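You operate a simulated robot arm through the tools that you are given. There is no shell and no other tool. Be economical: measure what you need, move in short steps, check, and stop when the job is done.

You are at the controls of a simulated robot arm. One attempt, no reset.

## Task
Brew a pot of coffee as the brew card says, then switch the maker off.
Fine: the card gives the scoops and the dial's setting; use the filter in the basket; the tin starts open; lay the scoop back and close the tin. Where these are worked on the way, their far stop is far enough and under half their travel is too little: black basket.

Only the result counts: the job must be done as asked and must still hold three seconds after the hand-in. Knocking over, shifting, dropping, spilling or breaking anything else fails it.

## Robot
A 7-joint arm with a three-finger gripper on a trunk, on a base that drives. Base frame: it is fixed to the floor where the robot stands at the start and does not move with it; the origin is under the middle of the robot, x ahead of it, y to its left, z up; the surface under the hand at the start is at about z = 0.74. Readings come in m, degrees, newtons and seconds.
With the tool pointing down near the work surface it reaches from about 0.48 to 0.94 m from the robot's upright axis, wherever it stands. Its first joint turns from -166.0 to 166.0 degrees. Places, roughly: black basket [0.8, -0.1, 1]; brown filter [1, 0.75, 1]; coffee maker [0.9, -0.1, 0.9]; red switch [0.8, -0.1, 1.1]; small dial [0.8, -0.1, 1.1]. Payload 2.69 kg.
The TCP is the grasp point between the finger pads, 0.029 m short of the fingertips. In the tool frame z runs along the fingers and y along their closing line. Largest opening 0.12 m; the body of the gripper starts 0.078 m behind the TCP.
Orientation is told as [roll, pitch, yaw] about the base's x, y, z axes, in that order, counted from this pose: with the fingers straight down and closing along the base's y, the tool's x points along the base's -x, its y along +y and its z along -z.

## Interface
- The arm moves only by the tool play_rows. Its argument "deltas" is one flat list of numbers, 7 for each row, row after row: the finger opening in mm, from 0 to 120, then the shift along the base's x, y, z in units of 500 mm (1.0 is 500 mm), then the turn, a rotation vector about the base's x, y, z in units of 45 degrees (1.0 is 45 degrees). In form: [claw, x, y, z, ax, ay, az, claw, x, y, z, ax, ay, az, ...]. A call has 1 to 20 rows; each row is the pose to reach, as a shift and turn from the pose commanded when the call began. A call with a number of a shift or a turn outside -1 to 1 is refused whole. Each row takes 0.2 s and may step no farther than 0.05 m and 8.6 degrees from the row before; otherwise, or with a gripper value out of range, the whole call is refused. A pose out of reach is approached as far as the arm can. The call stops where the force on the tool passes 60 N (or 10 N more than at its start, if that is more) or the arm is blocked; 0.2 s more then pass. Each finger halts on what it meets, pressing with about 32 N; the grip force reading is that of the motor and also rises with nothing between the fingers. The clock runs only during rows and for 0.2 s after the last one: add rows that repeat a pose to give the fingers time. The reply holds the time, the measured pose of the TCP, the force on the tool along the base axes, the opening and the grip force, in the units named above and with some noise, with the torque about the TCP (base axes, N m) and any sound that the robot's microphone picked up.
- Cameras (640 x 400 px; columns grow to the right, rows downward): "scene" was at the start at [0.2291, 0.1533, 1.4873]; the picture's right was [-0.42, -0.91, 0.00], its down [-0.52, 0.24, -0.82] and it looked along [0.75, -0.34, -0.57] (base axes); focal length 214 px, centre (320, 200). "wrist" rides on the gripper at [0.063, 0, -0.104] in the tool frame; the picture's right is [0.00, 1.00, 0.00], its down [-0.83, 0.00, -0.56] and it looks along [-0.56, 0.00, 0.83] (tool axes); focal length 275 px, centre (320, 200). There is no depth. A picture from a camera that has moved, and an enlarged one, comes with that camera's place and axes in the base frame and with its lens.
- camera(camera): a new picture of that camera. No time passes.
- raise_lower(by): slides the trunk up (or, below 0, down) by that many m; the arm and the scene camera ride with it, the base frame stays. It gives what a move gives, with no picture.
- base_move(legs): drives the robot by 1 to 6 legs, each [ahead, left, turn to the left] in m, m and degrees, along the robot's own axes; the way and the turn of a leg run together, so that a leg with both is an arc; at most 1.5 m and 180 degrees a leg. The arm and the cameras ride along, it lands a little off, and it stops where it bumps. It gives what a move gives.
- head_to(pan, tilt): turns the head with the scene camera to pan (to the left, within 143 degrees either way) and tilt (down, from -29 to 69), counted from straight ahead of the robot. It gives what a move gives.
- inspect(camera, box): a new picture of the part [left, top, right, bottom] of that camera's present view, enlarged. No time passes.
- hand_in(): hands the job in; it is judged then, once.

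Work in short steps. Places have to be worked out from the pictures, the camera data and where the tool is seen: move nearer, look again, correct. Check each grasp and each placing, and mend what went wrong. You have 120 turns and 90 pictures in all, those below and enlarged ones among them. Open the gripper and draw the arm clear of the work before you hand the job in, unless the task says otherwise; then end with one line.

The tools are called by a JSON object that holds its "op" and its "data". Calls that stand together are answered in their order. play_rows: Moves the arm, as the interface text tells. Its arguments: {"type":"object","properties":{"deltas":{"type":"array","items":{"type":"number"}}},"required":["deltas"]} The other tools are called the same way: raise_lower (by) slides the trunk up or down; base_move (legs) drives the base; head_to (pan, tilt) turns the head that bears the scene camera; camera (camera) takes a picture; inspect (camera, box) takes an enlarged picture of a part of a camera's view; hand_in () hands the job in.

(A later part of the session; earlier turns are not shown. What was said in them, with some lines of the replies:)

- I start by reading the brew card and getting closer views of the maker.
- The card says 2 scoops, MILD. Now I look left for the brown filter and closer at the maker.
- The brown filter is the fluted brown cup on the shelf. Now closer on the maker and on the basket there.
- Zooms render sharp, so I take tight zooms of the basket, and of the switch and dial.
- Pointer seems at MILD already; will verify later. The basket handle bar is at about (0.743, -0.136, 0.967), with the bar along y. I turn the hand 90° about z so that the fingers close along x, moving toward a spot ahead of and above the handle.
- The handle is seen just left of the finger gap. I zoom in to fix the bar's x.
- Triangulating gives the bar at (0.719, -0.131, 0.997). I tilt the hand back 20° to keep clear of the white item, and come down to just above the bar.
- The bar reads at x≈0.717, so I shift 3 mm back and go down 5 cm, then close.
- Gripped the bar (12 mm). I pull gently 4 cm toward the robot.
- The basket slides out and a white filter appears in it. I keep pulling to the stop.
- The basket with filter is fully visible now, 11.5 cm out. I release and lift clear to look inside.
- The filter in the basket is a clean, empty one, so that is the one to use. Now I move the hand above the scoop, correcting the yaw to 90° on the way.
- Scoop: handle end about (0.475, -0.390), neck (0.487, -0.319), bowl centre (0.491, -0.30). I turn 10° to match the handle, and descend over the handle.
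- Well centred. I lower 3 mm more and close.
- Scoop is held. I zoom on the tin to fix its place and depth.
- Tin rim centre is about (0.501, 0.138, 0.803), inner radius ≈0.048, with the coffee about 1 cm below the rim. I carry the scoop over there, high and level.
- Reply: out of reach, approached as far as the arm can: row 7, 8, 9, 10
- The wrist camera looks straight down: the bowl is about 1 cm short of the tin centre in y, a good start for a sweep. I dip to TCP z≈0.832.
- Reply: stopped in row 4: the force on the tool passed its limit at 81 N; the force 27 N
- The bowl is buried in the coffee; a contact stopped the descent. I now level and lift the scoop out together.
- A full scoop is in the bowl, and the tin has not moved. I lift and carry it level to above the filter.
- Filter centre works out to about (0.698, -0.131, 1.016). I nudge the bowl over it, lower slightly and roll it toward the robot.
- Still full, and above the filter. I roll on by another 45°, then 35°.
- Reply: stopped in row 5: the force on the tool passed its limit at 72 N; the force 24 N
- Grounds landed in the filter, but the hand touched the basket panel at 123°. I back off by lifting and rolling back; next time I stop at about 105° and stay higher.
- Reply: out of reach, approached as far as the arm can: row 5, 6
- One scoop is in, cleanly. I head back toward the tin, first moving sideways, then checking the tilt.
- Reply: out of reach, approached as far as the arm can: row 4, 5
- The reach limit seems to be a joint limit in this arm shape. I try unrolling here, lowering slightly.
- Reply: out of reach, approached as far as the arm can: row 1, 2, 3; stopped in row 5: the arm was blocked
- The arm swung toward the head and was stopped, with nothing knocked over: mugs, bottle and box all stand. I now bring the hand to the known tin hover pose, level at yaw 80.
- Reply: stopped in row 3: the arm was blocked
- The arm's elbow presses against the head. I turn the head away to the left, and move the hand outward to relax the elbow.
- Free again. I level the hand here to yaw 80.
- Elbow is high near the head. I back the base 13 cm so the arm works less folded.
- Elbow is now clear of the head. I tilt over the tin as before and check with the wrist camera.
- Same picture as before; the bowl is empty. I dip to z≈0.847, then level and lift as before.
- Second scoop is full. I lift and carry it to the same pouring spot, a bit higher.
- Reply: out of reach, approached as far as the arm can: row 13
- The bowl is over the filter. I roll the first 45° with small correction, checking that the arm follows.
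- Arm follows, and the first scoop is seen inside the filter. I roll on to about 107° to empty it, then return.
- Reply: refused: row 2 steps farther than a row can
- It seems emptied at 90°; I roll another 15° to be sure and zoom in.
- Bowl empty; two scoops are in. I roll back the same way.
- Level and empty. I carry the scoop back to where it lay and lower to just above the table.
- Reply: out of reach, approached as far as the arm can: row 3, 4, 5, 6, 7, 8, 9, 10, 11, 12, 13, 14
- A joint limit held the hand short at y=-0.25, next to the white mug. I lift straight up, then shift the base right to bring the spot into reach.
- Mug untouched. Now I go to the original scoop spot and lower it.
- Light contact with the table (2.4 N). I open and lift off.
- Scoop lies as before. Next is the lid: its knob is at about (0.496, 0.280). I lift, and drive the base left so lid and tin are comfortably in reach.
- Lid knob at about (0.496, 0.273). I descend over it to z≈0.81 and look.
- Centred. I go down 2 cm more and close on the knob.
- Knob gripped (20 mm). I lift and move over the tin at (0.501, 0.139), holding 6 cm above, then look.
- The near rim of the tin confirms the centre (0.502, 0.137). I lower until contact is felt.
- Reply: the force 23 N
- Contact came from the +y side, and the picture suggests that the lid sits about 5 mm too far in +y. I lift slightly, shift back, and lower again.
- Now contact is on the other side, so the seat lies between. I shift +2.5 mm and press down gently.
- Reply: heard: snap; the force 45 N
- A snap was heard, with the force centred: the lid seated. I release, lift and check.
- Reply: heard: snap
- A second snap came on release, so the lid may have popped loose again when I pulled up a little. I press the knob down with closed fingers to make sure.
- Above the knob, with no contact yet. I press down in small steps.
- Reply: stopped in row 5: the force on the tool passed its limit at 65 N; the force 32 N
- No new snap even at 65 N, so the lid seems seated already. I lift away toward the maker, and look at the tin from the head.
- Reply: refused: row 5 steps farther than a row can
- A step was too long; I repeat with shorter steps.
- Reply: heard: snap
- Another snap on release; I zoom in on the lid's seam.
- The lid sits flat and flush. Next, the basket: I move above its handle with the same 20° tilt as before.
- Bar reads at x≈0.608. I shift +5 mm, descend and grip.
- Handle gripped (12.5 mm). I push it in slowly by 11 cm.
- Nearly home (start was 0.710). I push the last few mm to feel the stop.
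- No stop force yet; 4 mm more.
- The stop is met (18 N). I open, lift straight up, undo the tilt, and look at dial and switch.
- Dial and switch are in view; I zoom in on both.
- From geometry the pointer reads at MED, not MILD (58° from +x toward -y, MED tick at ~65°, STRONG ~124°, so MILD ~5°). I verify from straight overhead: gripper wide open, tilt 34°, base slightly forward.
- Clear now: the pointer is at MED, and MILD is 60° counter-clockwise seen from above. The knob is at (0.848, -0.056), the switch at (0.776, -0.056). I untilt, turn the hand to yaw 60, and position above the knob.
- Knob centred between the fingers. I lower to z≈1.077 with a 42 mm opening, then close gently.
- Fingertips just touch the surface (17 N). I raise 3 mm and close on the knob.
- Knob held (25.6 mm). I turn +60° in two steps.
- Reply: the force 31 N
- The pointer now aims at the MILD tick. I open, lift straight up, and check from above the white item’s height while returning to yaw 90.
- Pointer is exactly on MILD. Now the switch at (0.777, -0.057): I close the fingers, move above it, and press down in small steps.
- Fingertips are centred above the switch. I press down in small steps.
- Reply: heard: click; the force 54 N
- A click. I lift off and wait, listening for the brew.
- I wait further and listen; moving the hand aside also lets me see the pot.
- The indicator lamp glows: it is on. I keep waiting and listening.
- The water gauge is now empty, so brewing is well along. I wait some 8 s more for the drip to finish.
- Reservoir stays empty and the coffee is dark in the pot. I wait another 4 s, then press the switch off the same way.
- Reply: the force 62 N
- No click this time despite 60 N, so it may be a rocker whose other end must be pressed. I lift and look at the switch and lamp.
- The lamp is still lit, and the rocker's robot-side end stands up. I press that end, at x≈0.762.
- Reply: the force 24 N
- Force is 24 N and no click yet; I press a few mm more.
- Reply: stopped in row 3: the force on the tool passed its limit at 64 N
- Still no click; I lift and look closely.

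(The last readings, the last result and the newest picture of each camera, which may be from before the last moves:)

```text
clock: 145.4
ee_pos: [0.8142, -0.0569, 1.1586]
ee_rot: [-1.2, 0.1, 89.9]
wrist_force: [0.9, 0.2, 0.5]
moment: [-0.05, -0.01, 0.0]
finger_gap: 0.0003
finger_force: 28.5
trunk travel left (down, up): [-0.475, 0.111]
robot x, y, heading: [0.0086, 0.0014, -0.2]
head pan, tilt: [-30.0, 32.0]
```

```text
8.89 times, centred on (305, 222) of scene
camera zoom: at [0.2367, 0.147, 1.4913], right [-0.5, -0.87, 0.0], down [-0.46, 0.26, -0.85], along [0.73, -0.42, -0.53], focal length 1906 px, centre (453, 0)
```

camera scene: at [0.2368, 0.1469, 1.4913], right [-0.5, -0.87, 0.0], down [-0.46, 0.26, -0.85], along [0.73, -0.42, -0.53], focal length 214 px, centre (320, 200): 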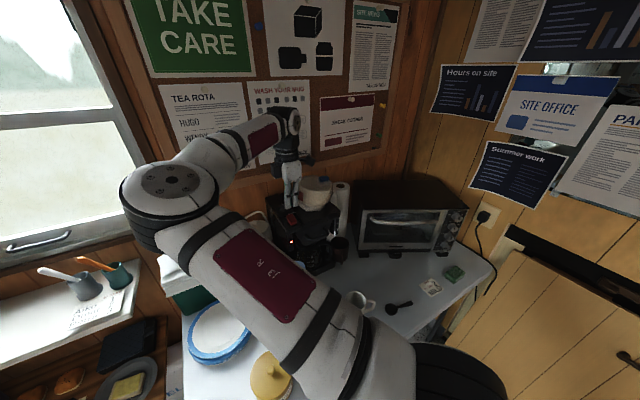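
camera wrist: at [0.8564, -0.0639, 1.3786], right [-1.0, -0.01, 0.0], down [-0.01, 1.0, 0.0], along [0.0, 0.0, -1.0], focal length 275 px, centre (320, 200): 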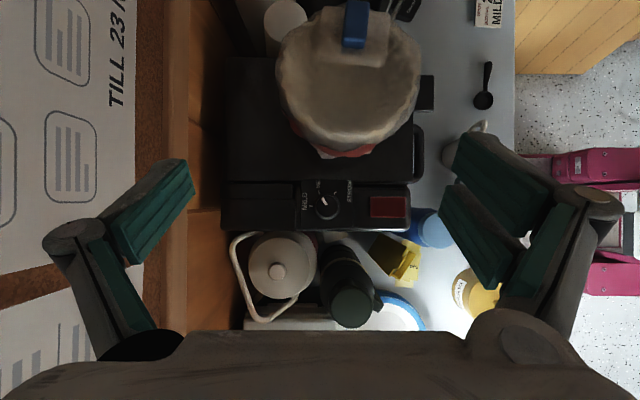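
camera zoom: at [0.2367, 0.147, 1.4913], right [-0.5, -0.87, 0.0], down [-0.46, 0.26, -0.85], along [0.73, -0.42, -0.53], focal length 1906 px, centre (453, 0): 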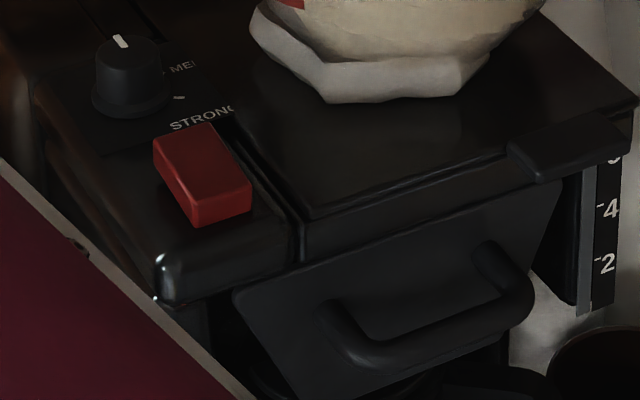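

Comparing with the first pictures, the robot-side end is now down and the far end up, so OFF is the far end. I press at x≈0.791.

{"op": "play_rows", "data": {"deltas": [0, -0.044, 0, -0.05, 0, 0, 0, 0, -0.044, 0, -0.1, 0, 0, 0, 0, -0.044, 0, -0.118, 0, 0, 0, 0, -0.044, 0, -0.126, 0, 0, 0, 0, -0.044, 0, -0.132, 0, 0, 0, 0, -0.044, 0, -0.138, 0, 0, 0, 0, -0.044, 0, -0.144, 0, 0, 0]}}

```text
clock: 147.0
ee_pos: [0.7924, -0.0569, 1.0898]
ee_rot: [-1.8, 0.1, 90.0]
wrist_force: [15.4, 3.2, 42.0]
moment: [0.11, -0.12, -0.03]
finger_gap: 0.0002
finger_force: 28.6
trunk travel left (down, up): [-0.475, 0.111]
robot x, y, heading: [0.0067, 0.0027, -0.2]
head pan, tilt: [-30.0, 32.0]
heard: click
```

Click. I lift and draw the arm back, clear of the maker, then check the lamp.

{"op": "play_rows", "data": {"deltas": [0, 0, 0, 0.05, 0, 0, 0, 0, 0, 0, 0.14, 0, 0, 0, 0, -0.03, 0, 0.22, 0, 0, 0, 20, -0.1, -0.02, 0.26, 0, 0, 0, 40, -0.18, -0.06, 0.28, 0, 0, 0, 60, -0.26, -0.1, 0.28, 0, 0, 0, 60, -0.34, -0.14, 0.28, 0, 0, 0, 60, -0.4, -0.2, 0.28, 0, 0, 0]}}

{"op": "camera", "data": {"camera": "scene"}}

```text
clock: 148.8
ee_pos: [0.5914, -0.1558, 1.2254]
ee_rot: [-1.0, 0.1, 90.0]
wrist_force: [0.1, 0.0, -0.5]
moment: [-0.08, 0.03, -0.04]
finger_gap: 0.0598
finger_force: 0.0
trunk travel left (down, up): [-0.475, 0.111]
robot x, y, heading: [0.0107, -0.002, -0.1]
head pan, tilt: [-30.0, 32.0]
```

```text
3 pictures are left
camera scene: at [0.2372, 0.1474, 1.4912], right [-0.5, -0.87, 0.0], down [-0.46, 0.26, -0.85], along [0.73, -0.42, -0.53], focal length 214 px, centre (320, 200)
```

scene: 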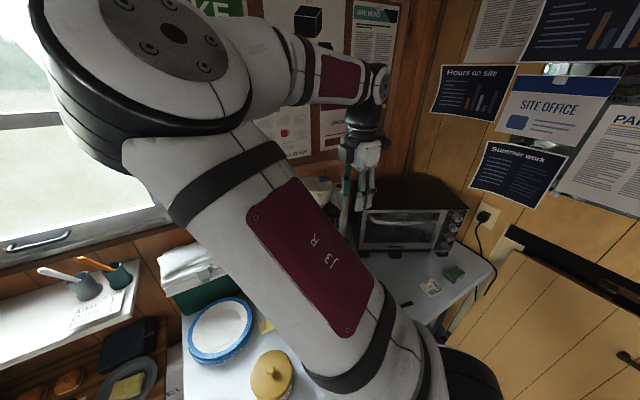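

The arm hides the maker from the head; I look with the wrist camera.

{"op": "inspect", "data": {"camera": "wrist", "box": [60, 60, 260, 220]}}

```text
2.50 times, centred on (160, 140) of wrist
camera zoom: at [0.5906, -0.2195, 1.3292], right [-1.0, 0.0, -0.02], down [-0.01, 0.83, 0.55], along [0.01, 0.56, -0.83], focal length 688 px, centre (720, 350)
```

zoom: 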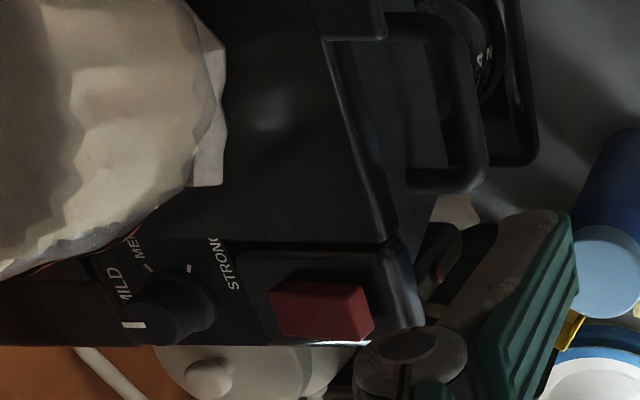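

The lamp is dark, the dial is on MILD, the basket is in, the tin is closed, and the scoop lies in its place. Arm is clear with the gripper open, so I hand in.

{"op": "hand_in", "data": {}}

```text
The job is handed in.
```

I brewed the pot as the card says (2 scoops, dial on MILD) using the filter already in the basket, then laid the scoop back, closed the tin and switched the maker off; the reservoir is empty, but I couldn't see the coffee level in the pot.
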